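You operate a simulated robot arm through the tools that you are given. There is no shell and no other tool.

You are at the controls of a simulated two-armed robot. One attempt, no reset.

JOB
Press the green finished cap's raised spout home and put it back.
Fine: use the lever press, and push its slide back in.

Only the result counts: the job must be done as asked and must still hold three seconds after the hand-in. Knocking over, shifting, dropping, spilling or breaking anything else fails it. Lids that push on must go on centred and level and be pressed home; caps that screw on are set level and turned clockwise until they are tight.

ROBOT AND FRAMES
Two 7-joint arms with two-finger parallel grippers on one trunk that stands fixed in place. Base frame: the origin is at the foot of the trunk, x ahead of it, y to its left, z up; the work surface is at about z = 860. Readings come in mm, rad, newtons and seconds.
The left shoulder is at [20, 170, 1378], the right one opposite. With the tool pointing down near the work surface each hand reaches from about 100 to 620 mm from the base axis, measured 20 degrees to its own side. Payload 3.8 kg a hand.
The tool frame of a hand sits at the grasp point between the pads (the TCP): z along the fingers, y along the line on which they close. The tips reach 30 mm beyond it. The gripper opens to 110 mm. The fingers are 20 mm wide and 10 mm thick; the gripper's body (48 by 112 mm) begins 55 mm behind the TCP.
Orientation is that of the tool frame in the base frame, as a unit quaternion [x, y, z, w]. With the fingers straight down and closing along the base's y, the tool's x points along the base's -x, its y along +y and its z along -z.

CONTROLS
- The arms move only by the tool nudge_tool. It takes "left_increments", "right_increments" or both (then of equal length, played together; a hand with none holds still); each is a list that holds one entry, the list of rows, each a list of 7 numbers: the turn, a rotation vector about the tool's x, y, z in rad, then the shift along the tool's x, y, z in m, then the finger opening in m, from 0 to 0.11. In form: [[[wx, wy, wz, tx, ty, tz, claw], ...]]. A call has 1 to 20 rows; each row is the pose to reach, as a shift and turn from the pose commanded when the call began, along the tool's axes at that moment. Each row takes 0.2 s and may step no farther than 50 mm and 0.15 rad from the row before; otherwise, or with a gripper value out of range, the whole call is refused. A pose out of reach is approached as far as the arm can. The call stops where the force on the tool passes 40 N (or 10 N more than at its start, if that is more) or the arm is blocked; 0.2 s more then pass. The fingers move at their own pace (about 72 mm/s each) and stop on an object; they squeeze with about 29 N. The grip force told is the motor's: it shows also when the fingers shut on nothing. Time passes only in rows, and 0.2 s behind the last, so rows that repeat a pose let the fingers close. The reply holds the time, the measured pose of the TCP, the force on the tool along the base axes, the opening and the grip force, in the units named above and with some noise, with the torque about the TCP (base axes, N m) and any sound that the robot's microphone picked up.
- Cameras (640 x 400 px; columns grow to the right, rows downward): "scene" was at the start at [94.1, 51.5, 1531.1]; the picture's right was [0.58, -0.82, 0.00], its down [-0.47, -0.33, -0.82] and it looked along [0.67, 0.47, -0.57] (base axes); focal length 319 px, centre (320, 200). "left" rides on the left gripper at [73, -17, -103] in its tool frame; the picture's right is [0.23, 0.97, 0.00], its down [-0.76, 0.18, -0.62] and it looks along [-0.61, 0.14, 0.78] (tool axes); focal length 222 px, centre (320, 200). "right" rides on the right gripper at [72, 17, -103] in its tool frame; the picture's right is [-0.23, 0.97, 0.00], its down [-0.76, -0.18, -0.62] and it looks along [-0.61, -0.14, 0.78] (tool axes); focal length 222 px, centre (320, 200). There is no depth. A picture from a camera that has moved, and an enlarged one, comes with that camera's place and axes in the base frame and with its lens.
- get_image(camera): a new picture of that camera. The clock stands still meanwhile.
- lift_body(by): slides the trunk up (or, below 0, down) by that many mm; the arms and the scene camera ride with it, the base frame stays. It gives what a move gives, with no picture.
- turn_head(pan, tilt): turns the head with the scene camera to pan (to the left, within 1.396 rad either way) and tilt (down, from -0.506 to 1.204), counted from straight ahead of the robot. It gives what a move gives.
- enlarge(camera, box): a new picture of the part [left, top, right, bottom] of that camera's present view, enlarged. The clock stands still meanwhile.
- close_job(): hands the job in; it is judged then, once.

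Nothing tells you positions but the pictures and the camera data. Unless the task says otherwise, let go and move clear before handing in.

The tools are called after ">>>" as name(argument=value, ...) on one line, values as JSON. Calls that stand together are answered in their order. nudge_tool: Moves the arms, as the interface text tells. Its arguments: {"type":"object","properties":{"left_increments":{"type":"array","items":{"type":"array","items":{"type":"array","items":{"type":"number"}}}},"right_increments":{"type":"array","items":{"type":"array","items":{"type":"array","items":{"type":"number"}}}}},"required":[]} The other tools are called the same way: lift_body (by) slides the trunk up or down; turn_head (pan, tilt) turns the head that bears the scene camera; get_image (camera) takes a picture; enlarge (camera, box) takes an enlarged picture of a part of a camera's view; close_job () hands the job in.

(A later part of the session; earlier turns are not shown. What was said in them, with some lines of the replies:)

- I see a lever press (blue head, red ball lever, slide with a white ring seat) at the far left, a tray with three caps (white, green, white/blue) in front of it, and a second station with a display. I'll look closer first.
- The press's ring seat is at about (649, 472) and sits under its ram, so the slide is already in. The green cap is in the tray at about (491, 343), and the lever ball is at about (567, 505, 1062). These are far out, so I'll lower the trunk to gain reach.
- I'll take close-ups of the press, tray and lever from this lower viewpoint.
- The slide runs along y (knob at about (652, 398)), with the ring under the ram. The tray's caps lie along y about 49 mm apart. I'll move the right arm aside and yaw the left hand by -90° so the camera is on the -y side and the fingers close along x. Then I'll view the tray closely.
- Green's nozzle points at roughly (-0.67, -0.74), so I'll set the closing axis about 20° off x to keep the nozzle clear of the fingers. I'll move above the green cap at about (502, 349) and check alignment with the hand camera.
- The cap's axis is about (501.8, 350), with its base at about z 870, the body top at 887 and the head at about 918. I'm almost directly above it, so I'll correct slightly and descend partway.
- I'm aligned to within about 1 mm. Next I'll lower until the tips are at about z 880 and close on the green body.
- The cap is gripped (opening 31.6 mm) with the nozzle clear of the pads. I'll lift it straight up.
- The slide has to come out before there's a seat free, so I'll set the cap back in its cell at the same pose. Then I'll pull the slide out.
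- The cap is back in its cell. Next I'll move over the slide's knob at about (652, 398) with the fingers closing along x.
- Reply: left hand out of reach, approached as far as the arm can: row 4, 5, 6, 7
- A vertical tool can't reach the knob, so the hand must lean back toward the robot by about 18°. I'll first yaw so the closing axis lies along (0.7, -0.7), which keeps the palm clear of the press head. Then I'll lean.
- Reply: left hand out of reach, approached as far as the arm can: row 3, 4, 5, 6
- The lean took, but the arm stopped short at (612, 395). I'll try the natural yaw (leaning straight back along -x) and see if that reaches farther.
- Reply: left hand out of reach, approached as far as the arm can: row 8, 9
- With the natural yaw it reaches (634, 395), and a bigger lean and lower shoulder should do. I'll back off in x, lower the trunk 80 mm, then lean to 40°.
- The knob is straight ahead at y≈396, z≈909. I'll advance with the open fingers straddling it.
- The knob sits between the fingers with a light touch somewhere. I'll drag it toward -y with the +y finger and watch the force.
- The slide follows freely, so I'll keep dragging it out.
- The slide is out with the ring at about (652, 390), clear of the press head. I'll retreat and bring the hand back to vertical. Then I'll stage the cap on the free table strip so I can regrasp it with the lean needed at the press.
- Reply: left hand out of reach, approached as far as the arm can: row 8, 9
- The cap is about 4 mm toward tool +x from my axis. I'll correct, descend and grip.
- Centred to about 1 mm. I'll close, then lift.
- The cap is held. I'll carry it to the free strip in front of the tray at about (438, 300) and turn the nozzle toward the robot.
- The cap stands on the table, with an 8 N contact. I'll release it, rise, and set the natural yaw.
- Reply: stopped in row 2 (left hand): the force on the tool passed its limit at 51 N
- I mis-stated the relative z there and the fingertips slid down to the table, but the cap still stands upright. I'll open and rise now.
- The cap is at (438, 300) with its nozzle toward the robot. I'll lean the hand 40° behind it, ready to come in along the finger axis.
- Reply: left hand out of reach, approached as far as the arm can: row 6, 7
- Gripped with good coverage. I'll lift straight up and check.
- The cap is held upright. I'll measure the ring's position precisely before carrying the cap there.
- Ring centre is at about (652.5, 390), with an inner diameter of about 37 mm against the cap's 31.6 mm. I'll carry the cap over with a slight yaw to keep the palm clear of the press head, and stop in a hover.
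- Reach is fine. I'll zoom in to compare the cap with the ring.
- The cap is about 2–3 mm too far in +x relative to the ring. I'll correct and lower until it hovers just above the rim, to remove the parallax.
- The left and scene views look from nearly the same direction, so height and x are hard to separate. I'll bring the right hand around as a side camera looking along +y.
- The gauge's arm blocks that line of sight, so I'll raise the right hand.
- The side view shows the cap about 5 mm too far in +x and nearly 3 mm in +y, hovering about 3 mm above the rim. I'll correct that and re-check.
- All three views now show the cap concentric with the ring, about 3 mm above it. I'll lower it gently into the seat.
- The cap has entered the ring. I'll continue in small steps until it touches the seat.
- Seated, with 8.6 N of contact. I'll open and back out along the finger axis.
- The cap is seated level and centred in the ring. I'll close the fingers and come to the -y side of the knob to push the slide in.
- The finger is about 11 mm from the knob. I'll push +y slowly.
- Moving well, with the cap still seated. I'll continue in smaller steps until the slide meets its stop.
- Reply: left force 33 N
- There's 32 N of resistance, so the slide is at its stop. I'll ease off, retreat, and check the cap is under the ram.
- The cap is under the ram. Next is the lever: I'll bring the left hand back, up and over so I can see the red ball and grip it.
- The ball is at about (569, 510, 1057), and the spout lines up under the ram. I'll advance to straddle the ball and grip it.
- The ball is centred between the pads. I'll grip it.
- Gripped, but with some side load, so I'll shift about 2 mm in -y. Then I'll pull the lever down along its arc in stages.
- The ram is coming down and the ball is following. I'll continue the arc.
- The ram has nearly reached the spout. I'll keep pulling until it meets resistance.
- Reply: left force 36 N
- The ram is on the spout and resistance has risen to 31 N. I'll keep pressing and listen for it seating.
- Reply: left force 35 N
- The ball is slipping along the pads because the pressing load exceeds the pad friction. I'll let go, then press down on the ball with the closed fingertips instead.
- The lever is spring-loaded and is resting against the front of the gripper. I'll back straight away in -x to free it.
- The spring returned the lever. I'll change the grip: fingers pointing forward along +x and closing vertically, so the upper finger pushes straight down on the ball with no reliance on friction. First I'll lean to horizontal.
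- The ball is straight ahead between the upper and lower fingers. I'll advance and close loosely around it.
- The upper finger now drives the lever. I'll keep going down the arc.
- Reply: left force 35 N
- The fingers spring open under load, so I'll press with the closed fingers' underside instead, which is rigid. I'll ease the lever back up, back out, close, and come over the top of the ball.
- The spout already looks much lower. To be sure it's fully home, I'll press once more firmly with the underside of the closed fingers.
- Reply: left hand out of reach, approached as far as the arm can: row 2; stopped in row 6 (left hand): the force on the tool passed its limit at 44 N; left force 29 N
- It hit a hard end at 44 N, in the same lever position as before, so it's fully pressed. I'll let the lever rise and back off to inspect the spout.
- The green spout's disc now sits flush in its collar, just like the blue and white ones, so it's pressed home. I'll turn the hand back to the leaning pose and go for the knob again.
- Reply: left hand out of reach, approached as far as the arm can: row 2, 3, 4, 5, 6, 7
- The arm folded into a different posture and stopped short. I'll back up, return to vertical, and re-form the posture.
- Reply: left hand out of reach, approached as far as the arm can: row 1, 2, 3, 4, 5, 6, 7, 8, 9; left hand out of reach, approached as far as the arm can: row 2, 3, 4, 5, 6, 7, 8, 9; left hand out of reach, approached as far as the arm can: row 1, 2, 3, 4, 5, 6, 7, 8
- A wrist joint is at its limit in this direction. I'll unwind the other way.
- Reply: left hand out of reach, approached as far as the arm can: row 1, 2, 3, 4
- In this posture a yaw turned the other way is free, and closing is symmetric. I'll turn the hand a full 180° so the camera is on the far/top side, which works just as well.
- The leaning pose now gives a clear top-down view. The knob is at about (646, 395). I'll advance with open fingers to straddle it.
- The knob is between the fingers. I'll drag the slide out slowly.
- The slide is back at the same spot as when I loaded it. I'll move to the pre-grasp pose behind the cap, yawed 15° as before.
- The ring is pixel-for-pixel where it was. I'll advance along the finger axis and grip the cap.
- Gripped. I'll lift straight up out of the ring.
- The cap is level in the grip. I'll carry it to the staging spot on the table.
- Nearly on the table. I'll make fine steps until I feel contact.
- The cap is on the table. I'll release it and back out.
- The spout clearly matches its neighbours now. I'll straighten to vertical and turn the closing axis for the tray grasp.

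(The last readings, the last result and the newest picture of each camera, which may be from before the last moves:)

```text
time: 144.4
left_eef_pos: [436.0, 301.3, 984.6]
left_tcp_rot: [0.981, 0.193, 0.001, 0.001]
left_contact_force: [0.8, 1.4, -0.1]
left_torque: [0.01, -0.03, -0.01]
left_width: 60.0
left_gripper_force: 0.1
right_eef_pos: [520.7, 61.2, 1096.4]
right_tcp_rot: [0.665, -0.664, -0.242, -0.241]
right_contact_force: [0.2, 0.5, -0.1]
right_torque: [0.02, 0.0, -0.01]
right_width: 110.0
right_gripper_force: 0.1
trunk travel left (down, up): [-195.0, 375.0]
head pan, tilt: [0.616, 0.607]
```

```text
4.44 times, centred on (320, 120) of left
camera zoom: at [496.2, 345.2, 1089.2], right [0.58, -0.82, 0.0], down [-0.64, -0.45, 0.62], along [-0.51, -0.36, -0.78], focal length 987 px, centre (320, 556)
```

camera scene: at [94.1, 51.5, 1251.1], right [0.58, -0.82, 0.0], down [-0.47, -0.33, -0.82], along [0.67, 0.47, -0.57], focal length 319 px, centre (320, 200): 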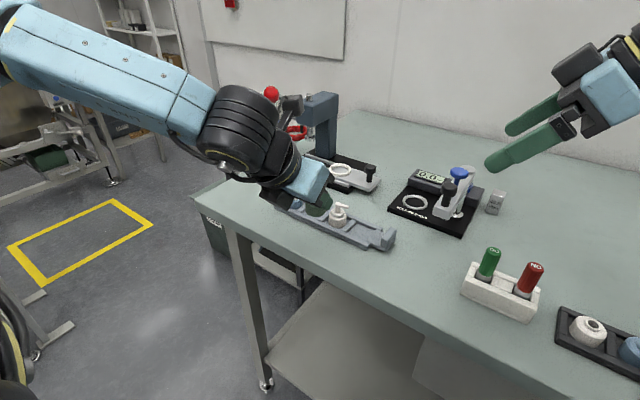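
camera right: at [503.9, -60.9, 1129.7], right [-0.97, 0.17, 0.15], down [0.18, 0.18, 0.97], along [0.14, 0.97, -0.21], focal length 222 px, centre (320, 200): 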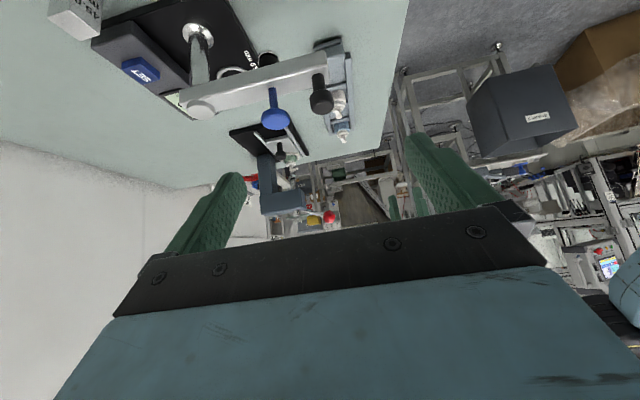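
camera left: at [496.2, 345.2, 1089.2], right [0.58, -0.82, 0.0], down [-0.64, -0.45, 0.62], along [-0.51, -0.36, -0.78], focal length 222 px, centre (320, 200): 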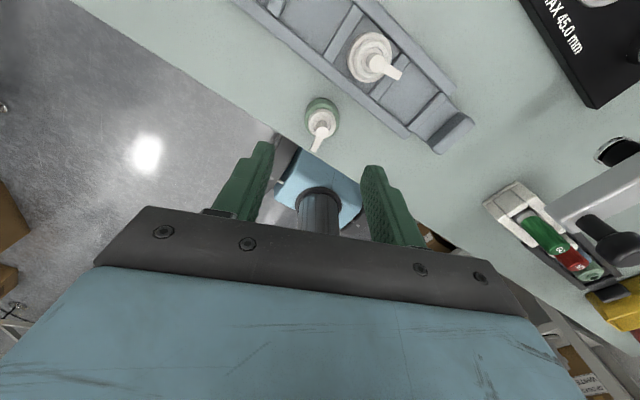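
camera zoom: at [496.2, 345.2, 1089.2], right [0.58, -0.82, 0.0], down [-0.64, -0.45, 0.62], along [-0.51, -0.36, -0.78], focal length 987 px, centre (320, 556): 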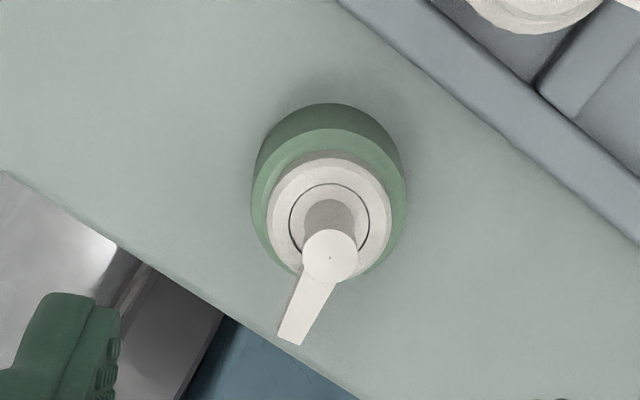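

>>> nudge_tool(left_increments=[[[0, 0, 0, 0.0031, 0.002, 0.025, 0.06], [0, 0, 0, 0.0031, 0.002, 0.05, 0.06], [0, 0, 0, 0.0031, 0.002, 0.07, 0.06], [0, 0, 0, 0.0031, 0.002, 0.085, 0.06], [0, 0, 0, 0.0031, 0.002, 0.085, 0.06]]])

>>> enlarge(camera="left", box=[230, 100, 410, 250])

>>> enlarge(camera="scene", box=[260, 170, 380, 260])

```text
time: 145.6
left_eef_pos: [438.0, 301.2, 900.3]
left_tcp_rot: [0.981, 0.192, 0.001, 0.0]
left_contact_force: [0.7, 0.7, -0.2]
left_torque: [-0.02, 0.0, 0.02]
left_width: 60.1
left_gripper_force: 0.0
right_eef_pos: [520.7, 59.3, 1096.2]
right_tcp_rot: [0.665, -0.664, -0.242, -0.241]
right_contact_force: [0.0, 0.0, -0.1]
right_torque: [-0.04, 0.02, 0.01]
right_width: 110.1
right_gripper_force: 0.1
trunk travel left (down, up): [-195.0, 375.0]
head pan, tilt: [0.616, 0.607]
```

```text
2.67 times, centred on (320, 175) of left
camera zoom: at [498.9, 344.8, 1003.9], right [0.58, -0.82, 0.0], down [-0.64, -0.45, 0.62], along [-0.51, -0.36, -0.78], focal length 592 px, centre (320, 267)
```

zoom: 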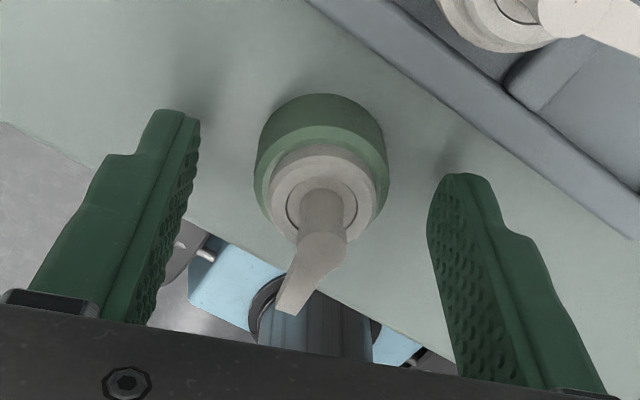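

```text
4.44 times, centred on (320, 215) of scene
camera zoom: at [94.0, 51.5, 1251.1], right [0.58, -0.82, 0.0], down [-0.47, -0.33, -0.82], along [0.67, 0.47, -0.57], focal length 1417 px, centre (320, 133)
```

zoom: 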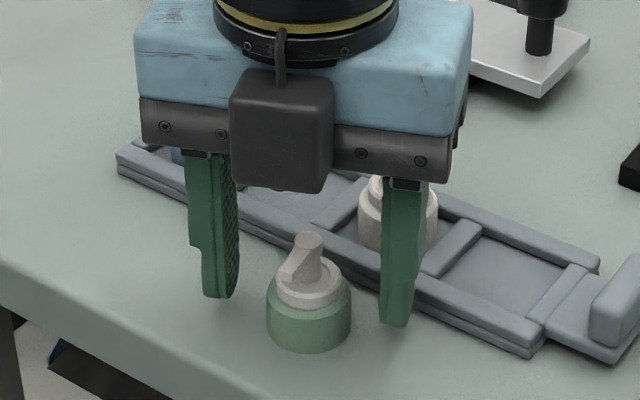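

Centred. I'll close, lift, and carry the cap over its empty cell with the closing axis turned back to -20°.

>>> nudge_tool(left_increments=[[[0, 0, 0, 0, 0, 0, 0.05], [0, 0, 0, 0, 0, 0, 0.04], [0, 0, 0, 0, 0, 0, 0.03], [0, 0, 0, 0, 0, 0, 0.015], [0, 0, 0, 0, 0, 0, 0.015], [0, 0, 0, 0, 0, -0.02, 0.015], [0, 0, 0, 0, 0, -0.05, 0.015], [0, 0, 0, 0, 0, -0.065, 0.015], [0, 0, 0, 0, 0, -0.065, 0.015]]])

>>> enlarge(camera="left", box=[230, 100, 410, 250])

```text
time: 147.6
left_eef_pos: [438.7, 300.0, 965.1]
left_tcp_rot: [0.981, 0.192, 0.001, 0.001]
left_contact_force: [-0.5, -0.3, 0.2]
left_torque: [0.0, 0.0, 0.01]
left_width: 31.7
left_gripper_force: 9.8
right_eef_pos: [521.8, 60.8, 1096.8]
right_tcp_rot: [0.664, -0.664, -0.243, -0.242]
right_contact_force: [-0.3, 0.8, 0.3]
right_torque: [0.0, 0.01, 0.01]
right_width: 110.1
right_gripper_force: 0.0
trunk travel left (down, up): [-195.0, 375.0]
head pan, tilt: [0.616, 0.607]
```

```text
2.67 times, centred on (320, 175) of left
camera zoom: at [499.7, 343.9, 1069.6], right [0.58, -0.82, 0.0], down [-0.64, -0.45, 0.62], along [-0.51, -0.36, -0.78], focal length 592 px, centre (320, 267)
```

zoom: 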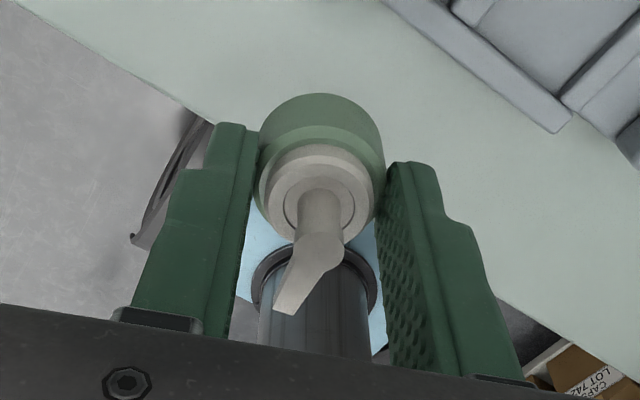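

>>> nudge_tool(left_increments=[[[0, 0, -0.14, 0.0123, -0.0031, 0, 0.015], [0, 0, -0.28, 0.0246, -0.0061, 0, 0.015], [0, 0, -0.42, 0.0369, -0.0092, 0, 0.015], [0, 0, -0.56, 0.0491, -0.0123, 0, 0.015], [0, 0, -0.7, 0.0614, -0.0153, 0, 0.015], [0, 0, -0.838, 0.0737, -0.0184, 0, 0.015], [0, 0, -0.838, 0.0737, -0.0184, 0, 0.015]]])

>>> get_image(camera="left")

>>> enlarge(camera="scene", box=[260, 170, 380, 260])

```text
time: 149.2
left_eef_pos: [500.5, 344.0, 965.8]
left_tcp_rot: [0.818, 0.575, 0.0, 0.001]
left_contact_force: [0.4, -0.7, 0.3]
left_torque: [0.02, -0.02, -0.01]
left_width: 31.6
left_gripper_force: 10.0
right_eef_pos: [521.8, 59.8, 1096.7]
right_tcp_rot: [-0.665, 0.665, 0.242, 0.241]
right_contact_force: [0.4, 0.8, -0.1]
right_torque: [0.0, 0.0, 0.0]
right_width: 109.8
right_gripper_force: 0.1
trunk travel left (down, up): [-195.0, 375.0]
head pan, tilt: [0.616, 0.607]
```

```text
taken
camera left: at [509.2, 420.1, 1070.2], right [0.99, -0.12, 0.0], down [-0.09, -0.78, 0.62], along [-0.07, -0.62, -0.78], focal length 222 px, centre (320, 200)
```

left: 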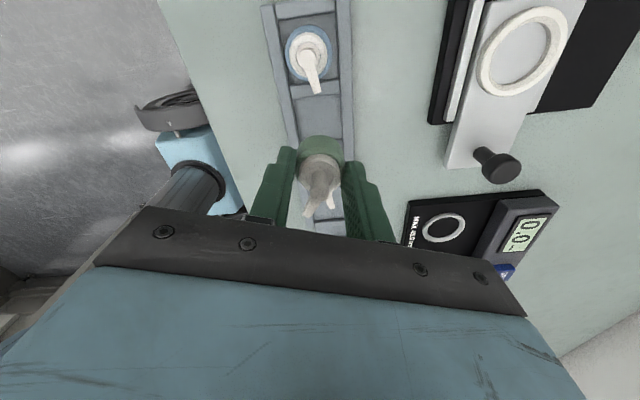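

```text
4.44 times, centred on (320, 215) of scene
camera zoom: at [94.0, 51.5, 1251.1], right [0.58, -0.82, 0.0], down [-0.47, -0.33, -0.82], along [0.67, 0.47, -0.57], focal length 1417 px, centre (320, 133)
```

zoom: 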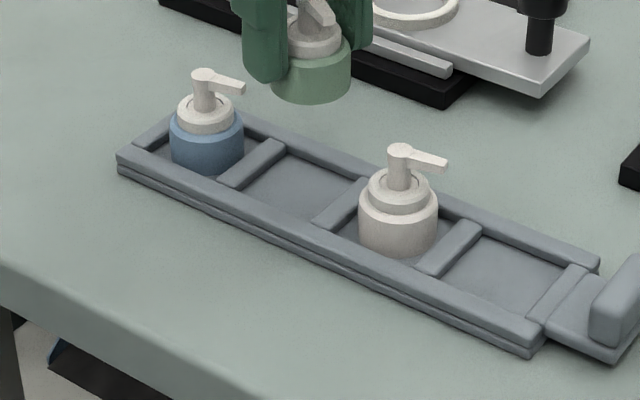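

>>> nudge_tool(left_increments=[[[0, 0, 0, 0, 0, 0.015, 0.015], [0, 0, 0, 0, 0, 0.03, 0.015], [0, 0, 0, 0, 0, 0.042, 0.015], [0, 0, 0, 0, 0, 0.042, 0.015]]])

>>> enlarge(camera="left", box=[240, 50, 400, 230])

>>> enlarge(camera="scene", box=[280, 180, 350, 240])

>>> enlarge(camera="right", box=[310, 80, 370, 150])

```text
time: 150.2
left_eef_pos: [499.1, 345.0, 924.6]
left_tcp_rot: [0.819, 0.574, 0.0, 0.001]
left_contact_force: [0.2, 0.1, -0.1]
left_torque: [0.04, 0.0, 0.03]
left_width: 31.6
left_gripper_force: 9.8
right_eef_pos: [521.7, 60.1, 1096.7]
right_tcp_rot: [0.664, -0.664, -0.242, -0.242]
right_contact_force: [-0.6, 0.3, 0.3]
right_torque: [-0.02, -0.04, 0.0]
right_width: 110.2
right_gripper_force: 0.0
trunk travel left (down, up): [-195.0, 375.0]
head pan, tilt: [0.616, 0.607]
```

```text
2.22 times, centred on (320, 140) of left
camera zoom: at [508.3, 420.1, 1027.2], right [0.99, -0.12, 0.0], down [-0.09, -0.78, 0.62], along [-0.07, -0.62, -0.78], focal length 494 px, centre (320, 333)
```

zoom: 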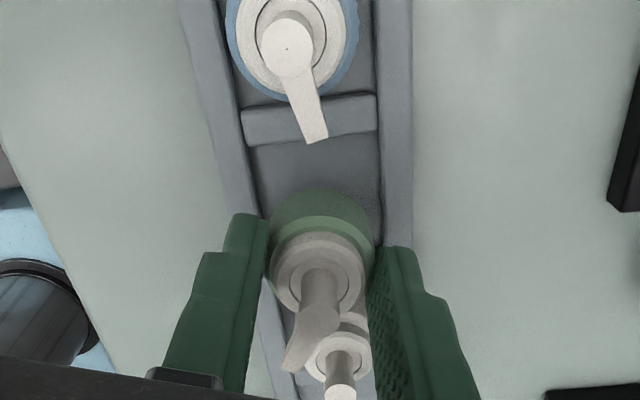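

```text
6.67 times, centred on (315, 210) of scene
camera zoom: at [94.0, 51.5, 1251.1], right [0.58, -0.82, 0.0], down [-0.47, -0.33, -0.82], along [0.67, 0.47, -0.57], focal length 2126 px, centre (353, 133)
```

zoom: 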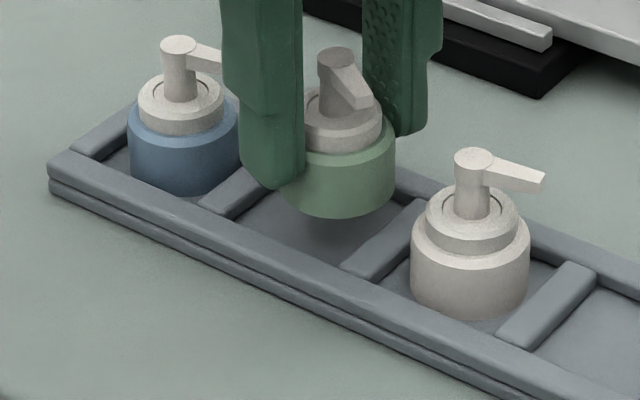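

```text
5.71 times, centred on (340, 115) of right
camera zoom: at [503.8, -60.9, 1129.7], right [-0.97, 0.17, 0.15], down [0.18, 0.18, 0.97], along [0.14, 0.97, -0.21], focal length 1269 px, centre (206, 686)
```

zoom: 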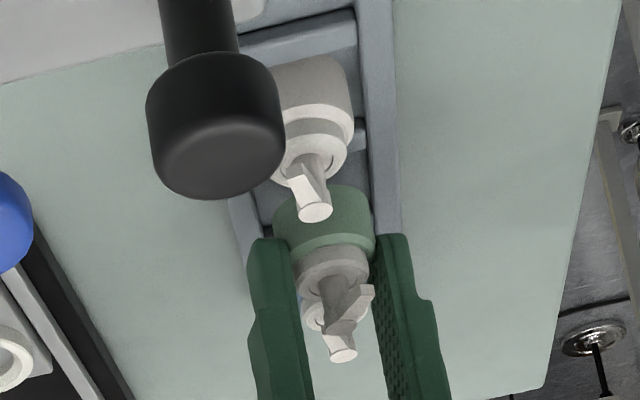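

Compared with its neighbours in the scene view, the cap hovers about 7 mm too far in -y. The hand camera's on-axis estimate is biased, and that flipped with the hand. I'll shift +y and re-check.

>>> nudge_tool(left_increments=[[[0, 0, 0, 0.0032, -0.0012, 0, 0.015], [0, 0, 0, 0.0064, -0.0023, 0, 0.015], [0, 0, 0, 0.0064, -0.0023, 0, 0.015]]])

>>> enlarge(camera="scene", box=[280, 180, 350, 240])

>>> enlarge(camera="right", box=[310, 80, 370, 150])

>>> enlarge(camera="left", box=[240, 50, 400, 230])

```text
time: 151.0
left_eef_pos: [500.0, 351.7, 923.0]
left_tcp_rot: [0.819, 0.574, 0.0, 0.0]
left_contact_force: [0.6, 0.4, 0.1]
left_torque: [0.04, 0.01, -0.02]
left_width: 31.7
left_gripper_force: 9.7
right_eef_pos: [521.6, 59.7, 1096.9]
right_tcp_rot: [0.665, -0.664, -0.242, -0.242]
right_contact_force: [0.5, 0.5, 0.2]
right_torque: [-0.01, 0.0, -0.01]
right_width: 110.2
right_gripper_force: 0.1
trunk travel left (down, up): [-195.0, 375.0]
head pan, tilt: [0.616, 0.607]
```

```text
6.67 times, centred on (315, 210) of scene
camera zoom: at [94.1, 51.5, 1251.1], right [0.58, -0.82, 0.0], down [-0.47, -0.33, -0.82], along [0.67, 0.47, -0.57], focal length 2126 px, centre (353, 133)
```

zoom: 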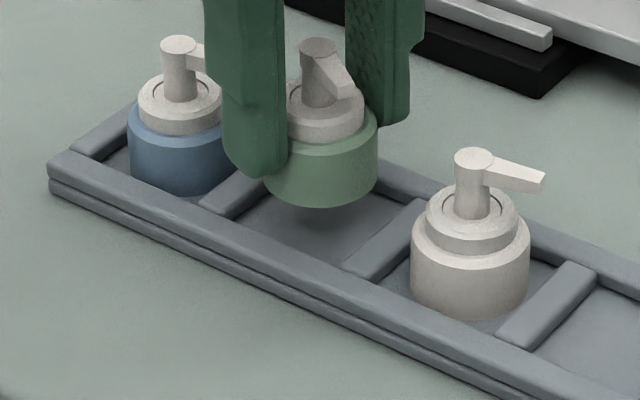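

```text
5.71 times, centred on (340, 115) of right
camera zoom: at [503.9, -60.9, 1129.7], right [-0.97, 0.17, 0.15], down [0.18, 0.18, 0.97], along [0.14, 0.97, -0.21], focal length 1269 px, centre (206, 686)
```

zoom: 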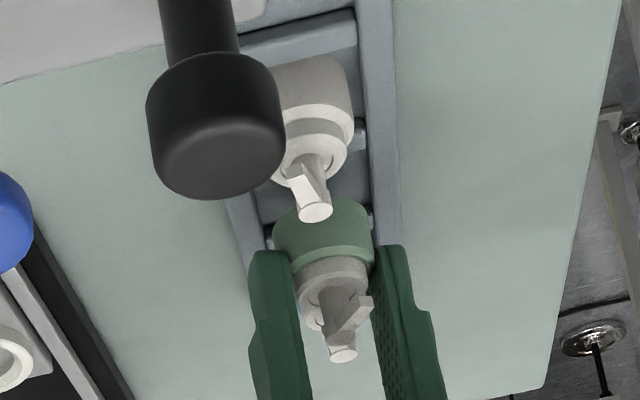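

```text
2.22 times, centred on (320, 140) of left
camera zoom: at [509.1, 426.8, 1027.6], right [0.99, -0.12, 0.0], down [-0.09, -0.78, 0.62], along [-0.07, -0.62, -0.78], focal length 494 px, centre (320, 333)
```

zoom: 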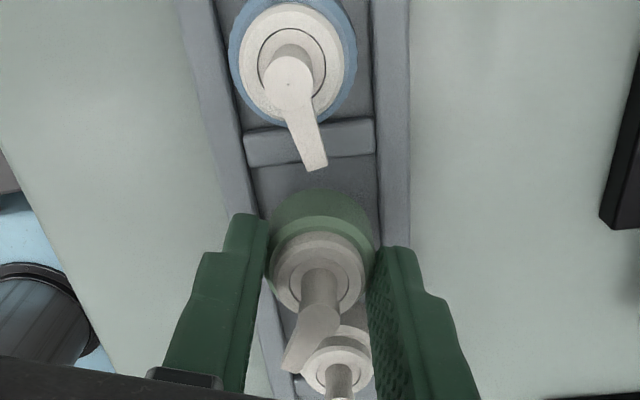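

Now at (502.8, 352) against the original (502.5, 351.5), which is good. I'll lower into the cell.

>>> nudge_tool(left_increments=[[[0, 0, 0, 0, 0, 0.004, 0.015], [0, 0, 0, 0, 0, 0.008, 0.015], [0, 0, 0, 0, 0, 0.0115, 0.015], [0, 0, 0, 0, 0, 0.0115, 0.015]]])

>>> enlarge(camera="scene", box=[280, 180, 350, 240])

```text
time: 152.0
left_eef_pos: [499.6, 351.3, 911.6]
left_tcp_rot: [0.819, 0.574, 0.0, 0.001]
left_contact_force: [-0.4, -0.1, -0.6]
left_torque: [0.04, -0.02, -0.02]
left_width: 31.8
left_gripper_force: 10.2
right_eef_pos: [521.8, 60.6, 1096.5]
right_tcp_rot: [-0.664, 0.665, 0.241, 0.242]
right_contact_force: [-0.1, 0.3, -1.0]
right_torque: [0.01, 0.05, 0.0]
right_width: 110.3
right_gripper_force: 0.0
trunk travel left (down, up): [-195.0, 375.0]
head pan, tilt: [0.616, 0.607]
```

```text
6.67 times, centred on (315, 210) of scene
camera zoom: at [94.1, 51.5, 1251.1], right [0.58, -0.82, 0.0], down [-0.47, -0.33, -0.82], along [0.67, 0.47, -0.57], focal length 2126 px, centre (353, 133)
```

zoom: 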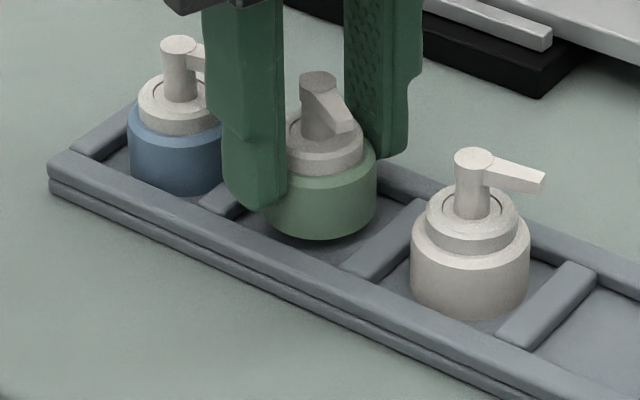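

>>> nudge_tool(left_increments=[[[0, 0, 0, 0, 0, 0.001, 0.015], [0, 0, 0, 0, 0, 0.002, 0.015], [0, 0, 0, 0, 0, 0.002, 0.015]]])

```text
time: 152.8
left_eef_pos: [499.9, 353.0, 911.0]
left_tcp_rot: [0.818, 0.575, 0.001, 0.0]
left_contact_force: [0.2, 0.7, -0.7]
left_torque: [0.0, 0.02, 0.0]
left_width: 31.6
left_gripper_force: 9.8
right_eef_pos: [521.6, 59.6, 1096.9]
right_tcp_rot: [0.665, -0.664, -0.242, -0.242]
right_contact_force: [-0.3, -0.5, -0.9]
right_torque: [-0.01, -0.01, 0.02]
right_width: 110.0
right_gripper_force: 0.2
trunk travel left (down, up): [-195.0, 375.0]
head pan, tilt: [0.616, 0.607]
```

>>> nudge_tool(left_increments=[[[0, 0, 0, 0, 0, 0.001, 0.015], [0, 0, 0, 0, 0, 0.0015, 0.015], [0, 0, 0, 0, 0, 0.0015, 0.015]]])

>>> enlarge(camera="scene", box=[280, 180, 350, 240])

```text
time: 153.6
left_eef_pos: [499.8, 351.2, 909.2]
left_tcp_rot: [0.819, 0.574, 0.001, 0.0]
left_contact_force: [0.1, -0.4, -0.9]
left_torque: [-0.02, 0.0, -0.01]
left_width: 31.4
left_gripper_force: 9.7
right_eef_pos: [522.0, 60.8, 1096.7]
right_tcp_rot: [0.665, -0.664, -0.242, -0.242]
right_contact_force: [0.2, -0.3, -0.2]
right_torque: [-0.03, -0.01, -0.03]
right_width: 110.1
right_gripper_force: 0.1
trunk travel left (down, up): [-195.0, 375.0]
head pan, tilt: [0.616, 0.607]
```

```text
6.67 times, centred on (315, 210) of scene
camera zoom: at [94.1, 51.5, 1251.1], right [0.58, -0.82, 0.0], down [-0.47, -0.33, -0.82], along [0.67, 0.47, -0.57], focal length 2126 px, centre (353, 133)
```

zoom: 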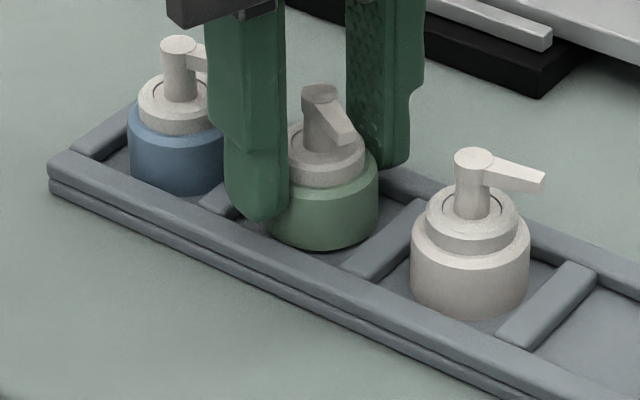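

>>> nudge_tool(left_increments=[[[0, 0, 0, 0, 0, 0.0006, 0.015], [0, 0, 0, 0, 0, 0.0012, 0.015], [0, 0, 0, 0, 0, 0.0012, 0.015]]])

```text
time: 154.4
left_eef_pos: [500.4, 351.3, 907.4]
left_tcp_rot: [0.819, 0.574, 0.0, 0.0]
left_contact_force: [0.0, -0.2, 0.1]
left_torque: [-0.02, 0.01, -0.01]
left_width: 31.8
left_gripper_force: 9.8
right_eef_pos: [521.5, 60.5, 1097.6]
right_tcp_rot: [-0.664, 0.665, 0.241, 0.242]
right_contact_force: [-0.7, 0.5, 0.1]
right_torque: [-0.04, 0.0, 0.02]
right_width: 110.0
right_gripper_force: 0.0
trunk travel left (down, up): [-195.0, 375.0]
head pan, tilt: [0.616, 0.607]
```

>>> nudge_tool(left_increments=[[[0, 0, 0, 0, 0, 0.0005, 0.015], [0, 0, 0, 0, 0, 0.001, 0.015], [0, 0, 0, 0, 0, 0.001, 0.015]]])

>>> enlarge(camera="scene", box=[295, 190, 335, 225])

```text
time: 155.2
left_eef_pos: [499.6, 352.9, 906.4]
left_tcp_rot: [0.819, 0.574, 0.001, 0.0]
left_contact_force: [0.0, 0.1, -1.4]
left_torque: [0.02, 0.01, -0.01]
left_width: 31.5
left_gripper_force: 9.7
right_eef_pos: [521.0, 61.0, 1096.0]
right_tcp_rot: [-0.664, 0.664, 0.242, 0.242]
right_contact_force: [0.0, 0.7, 0.3]
right_torque: [0.01, 0.02, -0.01]
right_width: 110.0
right_gripper_force: 0.1
trunk travel left (down, up): [-195.0, 375.0]
head pan, tilt: [0.616, 0.607]
```

```text
11.43 times, centred on (315, 208) of scene
camera zoom: at [94.1, 51.5, 1251.1], right [0.58, -0.82, 0.0], down [-0.47, -0.33, -0.82], along [0.67, 0.47, -0.57], focal length 3644 px, centre (377, 114)
```

zoom: 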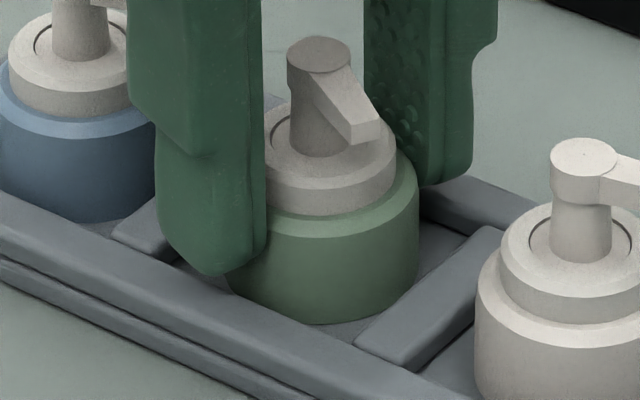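

>>> nudge_tool(left_increments=[[[0, 0, 0, 0, 0, 0.0004, 0.015], [0, 0, 0, 0, 0, 0.0008, 0.015], [0, 0, 0, 0, 0, 0.0008, 0.015]]])

```text
time: 156.0
left_eef_pos: [501.6, 352.7, 906.5]
left_tcp_rot: [0.819, 0.574, 0.001, 0.001]
left_contact_force: [-0.8, -1.0, 0.7]
left_torque: [-0.01, -0.01, -0.04]
left_width: 31.9
left_gripper_force: 9.6
right_eef_pos: [521.4, 60.5, 1096.9]
right_tcp_rot: [0.664, -0.664, -0.242, -0.243]
right_contact_force: [1.1, -0.8, -0.4]
right_torque: [0.01, 0.02, 0.02]
right_width: 110.2
right_gripper_force: 0.0
trunk travel left (down, up): [-195.0, 375.0]
head pan, tilt: [0.616, 0.607]
```

>>> nudge_tool(left_increments=[[[0, 0, 0, 0, 0, 0.0004, 0.015], [0, 0, 0, 0, 0, 0.0008, 0.015], [0, 0, 0, 0, 0, 0.0008, 0.015]]])

>>> enlarge(camera="scene", box=[295, 190, 335, 225])

```text
time: 156.8
left_eef_pos: [500.7, 351.3, 905.2]
left_tcp_rot: [0.819, 0.574, 0.001, 0.001]
left_contact_force: [-1.5, 0.1, 4.6]
left_torque: [-0.01, 0.01, 0.05]
left_width: 31.8
left_gripper_force: 9.6
right_eef_pos: [521.0, 60.1, 1096.4]
right_tcp_rot: [-0.664, 0.664, 0.242, 0.242]
right_contact_force: [0.4, 1.2, 0.8]
right_torque: [0.03, 0.0, 0.01]
right_width: 110.0
right_gripper_force: 0.2
trunk travel left (down, up): [-195.0, 375.0]
head pan, tilt: [0.616, 0.607]
```

```text
11.43 times, centred on (315, 208) of scene
camera zoom: at [93.7, 51.3, 1251.1], right [0.58, -0.82, 0.0], down [-0.47, -0.33, -0.82], along [0.67, 0.47, -0.57], focal length 3644 px, centre (377, 114)
```

zoom: 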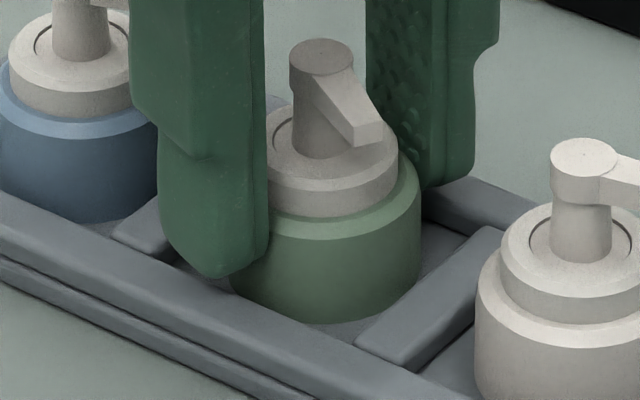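

The cap is on the cell floor. I'll crack the grip slightly, rise past the walls, then open wider and climb away.

>>> nudge_tool(left_increments=[[[0, 0, 0, 0, 0, -0.0005, 0.033], [0, 0, 0, 0, 0, -0.0008, 0.0355], [0, 0, 0, 0, 0, -0.0015, 0.0365], [0, 0, 0, 0, 0, -0.005, 0.04], [0, 0, 0, 0, 0, -0.009, 0.045], [0, 0, 0, 0, 0, -0.02, 0.05], [0, 0, 0, 0, 0, -0.045, 0.05], [0, 0, 0, 0, 0, -0.08, 0.05], [0, 0, 0, 0, 0, -0.08, 0.05]]])

>>> get_image(camera="left")

>>> enlarge(camera="scene", box=[280, 180, 350, 240])

```text
time: 158.8
left_eef_pos: [498.8, 351.4, 985.2]
left_tcp_rot: [0.819, 0.574, 0.001, 0.001]
left_contact_force: [-0.7, 0.8, 0.9]
left_torque: [-0.05, -0.03, 0.01]
left_width: 50.1
left_gripper_force: 0.1
right_eef_pos: [520.5, 60.0, 1097.7]
right_tcp_rot: [-0.664, 0.665, 0.242, 0.242]
right_contact_force: [-0.7, -0.2, 0.7]
right_torque: [0.02, 0.01, 0.01]
right_width: 109.7
right_gripper_force: 0.1
trunk travel left (down, up): [-195.0, 375.0]
head pan, tilt: [0.616, 0.607]
```

```text
taken
camera left: at [508.8, 426.5, 1088.7], right [0.99, -0.12, 0.0], down [-0.09, -0.78, 0.62], along [-0.07, -0.62, -0.78], focal length 222 px, centre (320, 200)
```

left: 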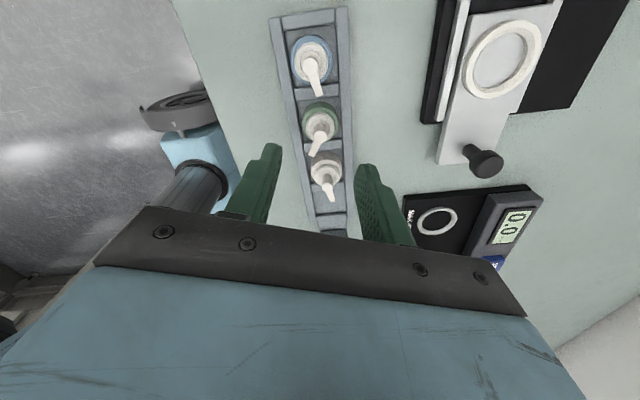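

```text
6.67 times, centred on (315, 210) of scene
camera zoom: at [94.2, 51.6, 1251.0], right [0.58, -0.82, 0.0], down [-0.47, -0.33, -0.82], along [0.67, 0.47, -0.57], focal length 2126 px, centre (353, 133)
```

zoom: 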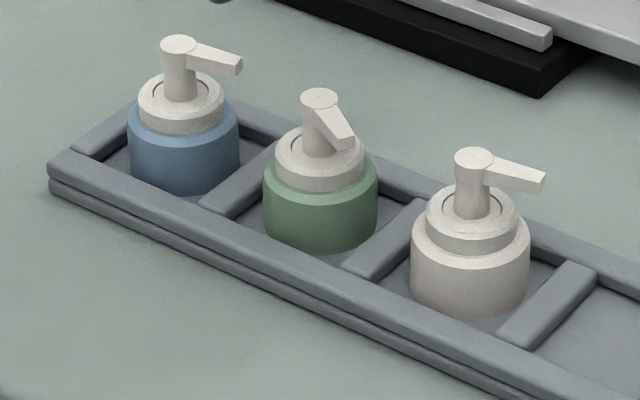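

The green cap is back in its cell, level with its neighbours. The last step is pushing the press slide in. I'll close the hand and re-orient.

>>> nudge_tool(left_increments=[[[0, 0, 0, 0, 0, -0.025, 0.03], [0, 0, 0.14, -0.008, 0.003, -0.025, 0], [0, 0, 0.28, -0.016, 0.006, -0.025, 0], [0, 0, 0.42, -0.024, 0.009, -0.025, 0], [0, 0, 0.56, -0.032, 0.012, -0.025, 0], [0, 0, 0.7, -0.04, 0.015, -0.025, 0], [0, 0, 0.84, -0.048, 0.018, -0.025, 0], [0, 0, 0.98, -0.056, 0.0205, -0.025, 0], [0, 0, 1.12, -0.056, 0.0205, -0.025, 0], [0, 0, 1.222, -0.056, 0.0205, -0.025, 0], [0, 0, 1.222, -0.056, 0.0205, -0.025, 0]]])

>>> nudge_tool(left_increments=[[[0, 0.14, 0, 0, 0.005, 0, 0], [0, 0.28, 0, 0, 0.01, 0, 0], [0, 0.42, 0, 0, 0.015, 0, 0], [0, 0.56, 0, 0, 0.018, 0, 0], [0, 0.698, 0, 0, 0.018, 0, 0], [0, 0.698, 0, 0, 0.018, 0, 0]]])

>>> get_image(camera="left")

```text
time: 161.2
left_eef_pos: [500.5, 292.3, 1009.5]
left_tcp_rot: [1.0, 0.0, 0.001, 0.0]
left_contact_force: [-0.4, 0.4, -0.6]
left_torque: [-0.01, 0.01, 0.05]
left_width: 0.1
left_gripper_force: 28.7
right_eef_pos: [520.9, 60.2, 1096.4]
right_tcp_rot: [0.665, -0.664, -0.242, -0.242]
right_contact_force: [0.3, -0.5, -0.1]
right_torque: [-0.03, -0.02, -0.01]
right_width: 110.0
right_gripper_force: 0.0
trunk travel left (down, up): [-195.0, 375.0]
head pan, tilt: [0.616, 0.607]
```

```text
time: 162.6
left_eef_pos: [501.5, 275.1, 1009.1]
left_tcp_rot: [0.939, 0.0, 0.343, 0.001]
left_contact_force: [0.4, -0.4, -0.1]
left_torque: [0.02, -0.02, -0.04]
left_width: 0.0
left_gripper_force: 28.7
right_eef_pos: [520.6, 60.5, 1095.4]
right_tcp_rot: [-0.664, 0.665, 0.242, 0.242]
right_contact_force: [-0.4, 0.6, 0.4]
right_torque: [-0.01, -0.01, 0.02]
right_width: 110.0
right_gripper_force: 0.1
trunk travel left (down, up): [-195.0, 375.0]
head pan, tilt: [0.616, 0.607]
```

```text
taken
camera left: at [489.6, 292.2, 1136.3], right [0.17, -0.97, 0.15], down [-0.98, -0.18, -0.01], along [0.04, -0.14, -0.99], focal length 222 px, centre (320, 200)
```

left: 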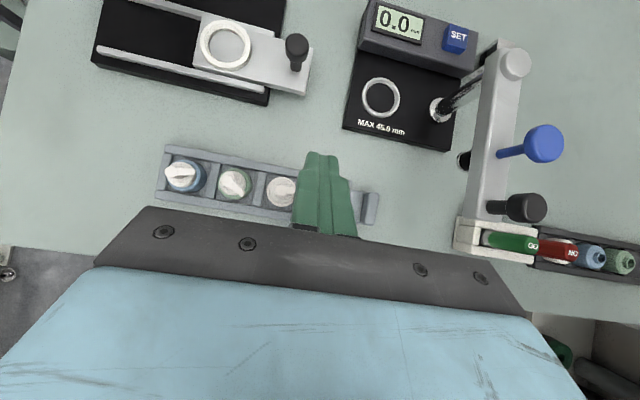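

>>> nudge_tool(left_increments=[[[0, 0, 0, 0.0345, 0, 0.0289, 0], [0, 0, 0, 0.0452, 0, 0.0706, 0], [0, 0, 0, 0.0454, 0, 0.1139, 0], [0, 0, 0, 0.0504, -0.0009, 0.1507, 0], [0, 0, 0, 0.0504, -0.0009, 0.1507, 0]]])

>>> get_image(camera="left")

```text
time: 163.8
left_eef_pos: [636.6, 275.4, 928.1]
left_tcp_rot: [0.939, 0.0, 0.343, 0.001]
left_contact_force: [0.6, 0.1, 0.6]
left_torque: [-0.01, -0.02, 0.01]
left_width: 0.1
left_gripper_force: 28.9
right_eef_pos: [520.9, 60.6, 1095.2]
right_tcp_rot: [0.664, -0.664, -0.242, -0.242]
right_contact_force: [-0.9, 0.4, 0.1]
right_torque: [0.01, 0.0, 0.01]
right_width: 109.8
right_gripper_force: 0.1
trunk travel left (down, up): [-195.0, 375.0]
head pan, tilt: [0.616, 0.607]
```

```text
taken
camera left: at [626.4, 293.5, 1053.7], right [0.18, -0.97, 0.15], down [-0.98, -0.18, -0.01], along [0.04, -0.14, -0.99], focal length 222 px, centre (320, 200)
```

left: 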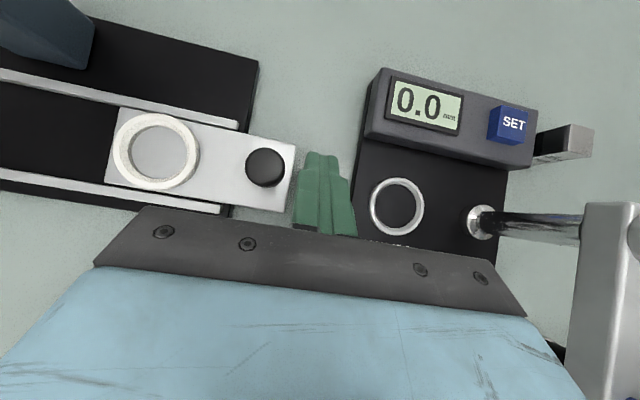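

The closed fingers are on the -y side of the knob. I'll push the slide in.

>>> nudge_tool(left_increments=[[[0, 0, 0, 0, -0.006, 0, 0], [0, 0, 0, 0, -0.01, 0, 0], [0, 0, 0, 0, -0.014, 0, 0], [0, 0, 0, 0, -0.019, 0, 0], [0, 0, 0, 0, -0.024, 0, 0], [0, 0, 0, 0, -0.029, 0, 0], [0, 0, 0, 0, -0.034, 0, 0], [0, 0, 0, 0, -0.039, 0, 0], [0, 0, 0, 0, -0.044, 0, 0], [0, 0, 0, 0, -0.049, 0, 0], [0, 0, 0, 0, -0.054, 0, 0], [0, 0, 0, 0, -0.059, 0, 0], [0, 0, 0, 0, -0.064, 0, 0], [0, 0, 0, 0, -0.069, 0, 0], [0, 0, 0, 0, -0.074, 0, 0], [0, 0, 0, 0, -0.079, 0, 0], [0, 0, 0, 0, -0.083, 0, 0], [0, 0, 0, 0, -0.086, 0, 0], [0, 0, 0, 0, -0.089, 0, 0], [0, 0, 0, 0, -0.089, 0, 0]]])

>>> nudge_tool(left_increments=[[[0, 0, 0, 0, -0.002, 0, 0], [0, 0, 0, 0, -0.004, 0, 0], [0, 0, 0, 0, -0.006, 0, 0], [0, 0, 0, 0, -0.008, 0, 0], [0, 0, 0, 0, -0.01, 0, 0], [0, 0, 0, 0, -0.012, 0, 0], [0, 0, 0, 0, -0.014, 0, 0], [0, 0, 0, 0, -0.015, 0, 0]]])

>>> get_image(camera="left")

```text
time: 168.0
left_eef_pos: [636.8, 365.2, 927.0]
left_tcp_rot: [0.94, 0.001, 0.342, -0.001]
left_contact_force: [-0.6, 0.2, 0.4]
left_torque: [-0.01, -0.02, -0.02]
left_width: 0.0
left_gripper_force: 28.9
right_eef_pos: [522.5, 60.6, 1097.0]
right_tcp_rot: [0.665, -0.665, -0.242, -0.241]
right_contact_force: [-0.6, 0.4, 0.2]
right_torque: [0.02, 0.0, 0.02]
right_width: 110.3
right_gripper_force: 0.0
trunk travel left (down, up): [-195.0, 375.0]
head pan, tilt: [0.616, 0.607]
```

```text
time: 169.8
left_eef_pos: [635.0, 373.7, 927.4]
left_tcp_rot: [0.94, -0.001, 0.341, 0.002]
left_contact_force: [-3.5, -31.8, -8.4]
left_torque: [-0.52, 0.15, -0.23]
left_width: 0.2
left_gripper_force: 28.8
right_eef_pos: [522.2, 57.8, 1096.4]
right_tcp_rot: [0.665, -0.664, -0.243, -0.242]
right_contact_force: [0.1, 0.5, -0.6]
right_torque: [0.02, -0.02, 0.01]
right_width: 110.0
right_gripper_force: 0.1
trunk travel left (down, up): [-195.0, 375.0]
head pan, tilt: [0.616, 0.607]
```

```text
taken
camera left: at [625.5, 391.6, 1053.2], right [0.17, -0.97, 0.15], down [-0.98, -0.17, -0.01], along [0.04, -0.14, -0.99], focal length 222 px, centre (320, 200)
```

left: 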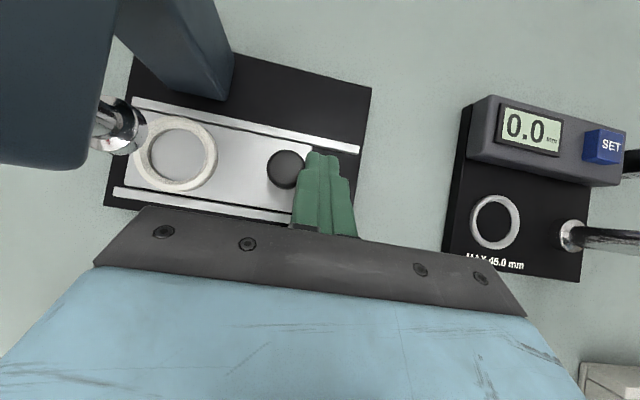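

The slide is home at its stop (32 N, same position as the start). I'll ease off and retreat clear of everything.

>>> nudge_tool(left_increments=[[[0, 0, 0, 0, 0.01, 0, 0], [0, 0, 0, 0, 0.022, 0, 0], [0, 0, 0, 0, 0.027, -0.025, 0], [0, 0, 0, 0, 0.027, -0.065, 0], [0, 0, 0, 0, 0.027, -0.105, 0], [0, 0, 0, 0, 0.027, -0.14, 0], [0, 0, 0, 0, 0.027, -0.14, 0]]])

>>> get_image(camera="scene")

>>> get_image(camera="left")

>>> enlarge(camera="scene", box=[240, 80, 400, 260])

>>> enlarge(camera="right", box=[225, 90, 375, 240])

```text
time: 171.4
left_eef_pos: [544.7, 352.8, 1035.3]
left_tcp_rot: [0.94, 0.001, 0.342, -0.001]
left_contact_force: [-0.9, 0.6, 0.1]
left_torque: [0.02, 0.02, 0.0]
left_width: 0.0
left_gripper_force: 29.0
right_eef_pos: [521.9, 60.4, 1095.6]
right_tcp_rot: [-0.664, 0.665, 0.242, 0.242]
right_contact_force: [0.1, -1.3, 0.1]
right_torque: [0.03, 0.0, 0.02]
right_width: 110.3
right_gripper_force: 0.1
trunk travel left (down, up): [-195.0, 375.0]
head pan, tilt: [0.616, 0.607]
```

```text
taken
camera scene: at [94.3, 51.6, 1251.0], right [0.58, -0.82, 0.0], down [-0.47, -0.33, -0.82], along [0.67, 0.47, -0.57], focal length 319 px, centre (320, 200)
```

scene: 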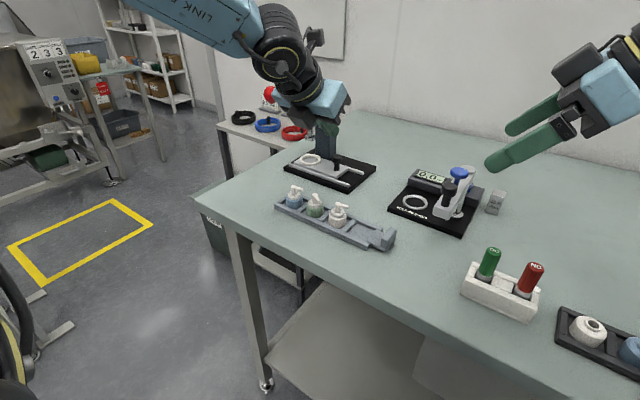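

```text
taken
camera left: at [534.1, 370.2, 1160.9], right [0.18, -0.97, 0.15], down [-0.98, -0.18, -0.01], along [0.04, -0.14, -0.99], focal length 222 px, centre (320, 200)
```

left: 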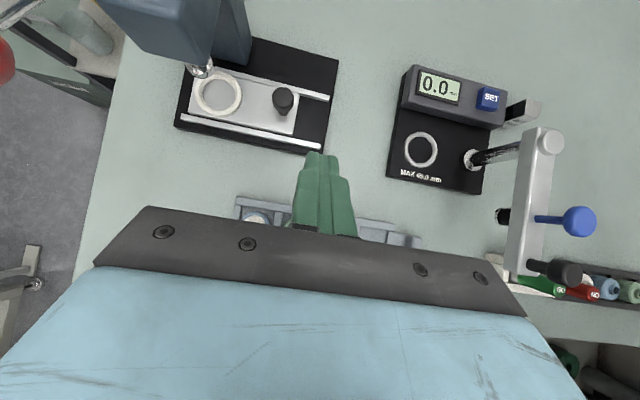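

```text
2.22 times, centred on (320, 170) of scene
camera zoom: at [94.3, 51.6, 1251.0], right [0.58, -0.82, 0.0], down [-0.47, -0.33, -0.82], along [0.67, 0.47, -0.57], focal length 708 px, centre (320, 267)
```

zoom: 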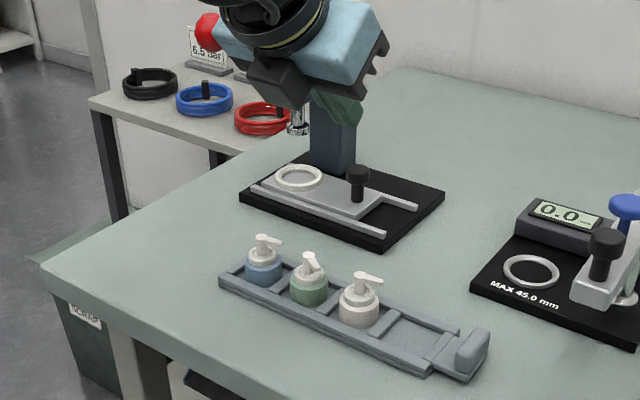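

```text
2.67 times, centred on (300, 165) of right
camera zoom: at [504.1, -60.8, 1129.5], right [-0.97, 0.17, 0.15], down [0.18, 0.18, 0.97], along [0.14, 0.97, -0.21], focal length 592 px, centre (373, 293)
```

zoom: 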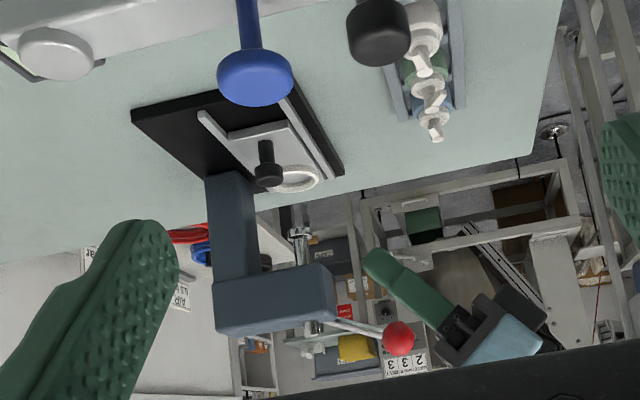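

The slide is fully in under the ram, the lever is up, and the green cap is in its cell with its spout down like its neighbours. I'll move the hand a bit further clear, check the tray once more, and hand in.

>>> nudge_tool(left_increments=[[[0, 0, 0, 0, 0, -0.03, 0], [0, 0, 0, 0, 0, -0.06, 0], [0, 0, 0, 0, 0, -0.08, 0], [0, 0, 0, 0, 0, -0.08, 0]]])

>>> enlarge(camera="scene", box=[260, 110, 400, 260])

```text
time: 172.4
left_eef_pos: [493.4, 352.9, 1096.0]
left_tcp_rot: [0.939, 0.0, 0.343, 0.0]
left_contact_force: [-0.2, -0.5, 0.5]
left_torque: [-0.03, 0.0, 0.0]
left_width: 0.3
left_gripper_force: 29.2
right_eef_pos: [522.2, 60.3, 1096.1]
right_tcp_rot: [0.665, -0.664, -0.242, -0.241]
right_contact_force: [0.0, -0.2, 0.8]
right_torque: [-0.02, 0.03, 0.03]
right_width: 110.1
right_gripper_force: 0.1
trunk travel left (down, up): [-195.0, 375.0]
head pan, tilt: [0.616, 0.607]
```

```text
2.67 times, centred on (330, 185) of scene
camera zoom: at [94.2, 51.5, 1251.0], right [0.58, -0.82, 0.0], down [-0.47, -0.33, -0.82], along [0.67, 0.47, -0.57], focal length 850 px, centre (293, 240)
```

zoom: 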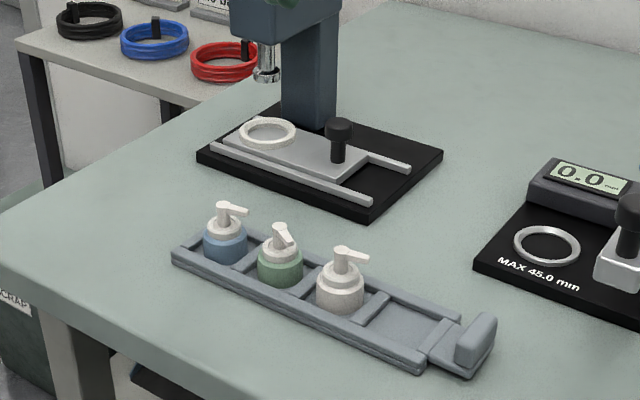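

The cap is in its tray cell with the spout pressed, the slide is in, and both hands are clear. I'm handing in.

>>> close_job()

```text
The job is handed in.
```

The green cap's spout is pressed home and the cap is back in its own tray cell. The press slide is pushed in to its stop, and I've handed the job in.

- **Pressing:** I pressed twice with the lever. The second press ended hard at 44 N, in the same lever position as the first. The spout now sits flush in its collar, like the blue and white caps. I judged this by eye and did not use the 45.0 mm gauge.
- **Return:** The cap is centred between its neighbours, with the nozzle pointing roughly where it did at the start. I had to stand it briefly on the table in front of the tray, both going and coming back, because the press was out of reach with the tool vertical.
- **Slips:** While setting the cap down on the table, I once drove the fingertips about 10 mm too low. They slid down the cap body to the table (51 N) and the cap stayed upright. I also felt a light touch of about 3 N when I first reached the slide knob, probably the hand against the press head. I saw nothing shift from either.
- **Other items:** I saw nothing else moved or knocked over. The lever sprang back up, and both hands are clear.
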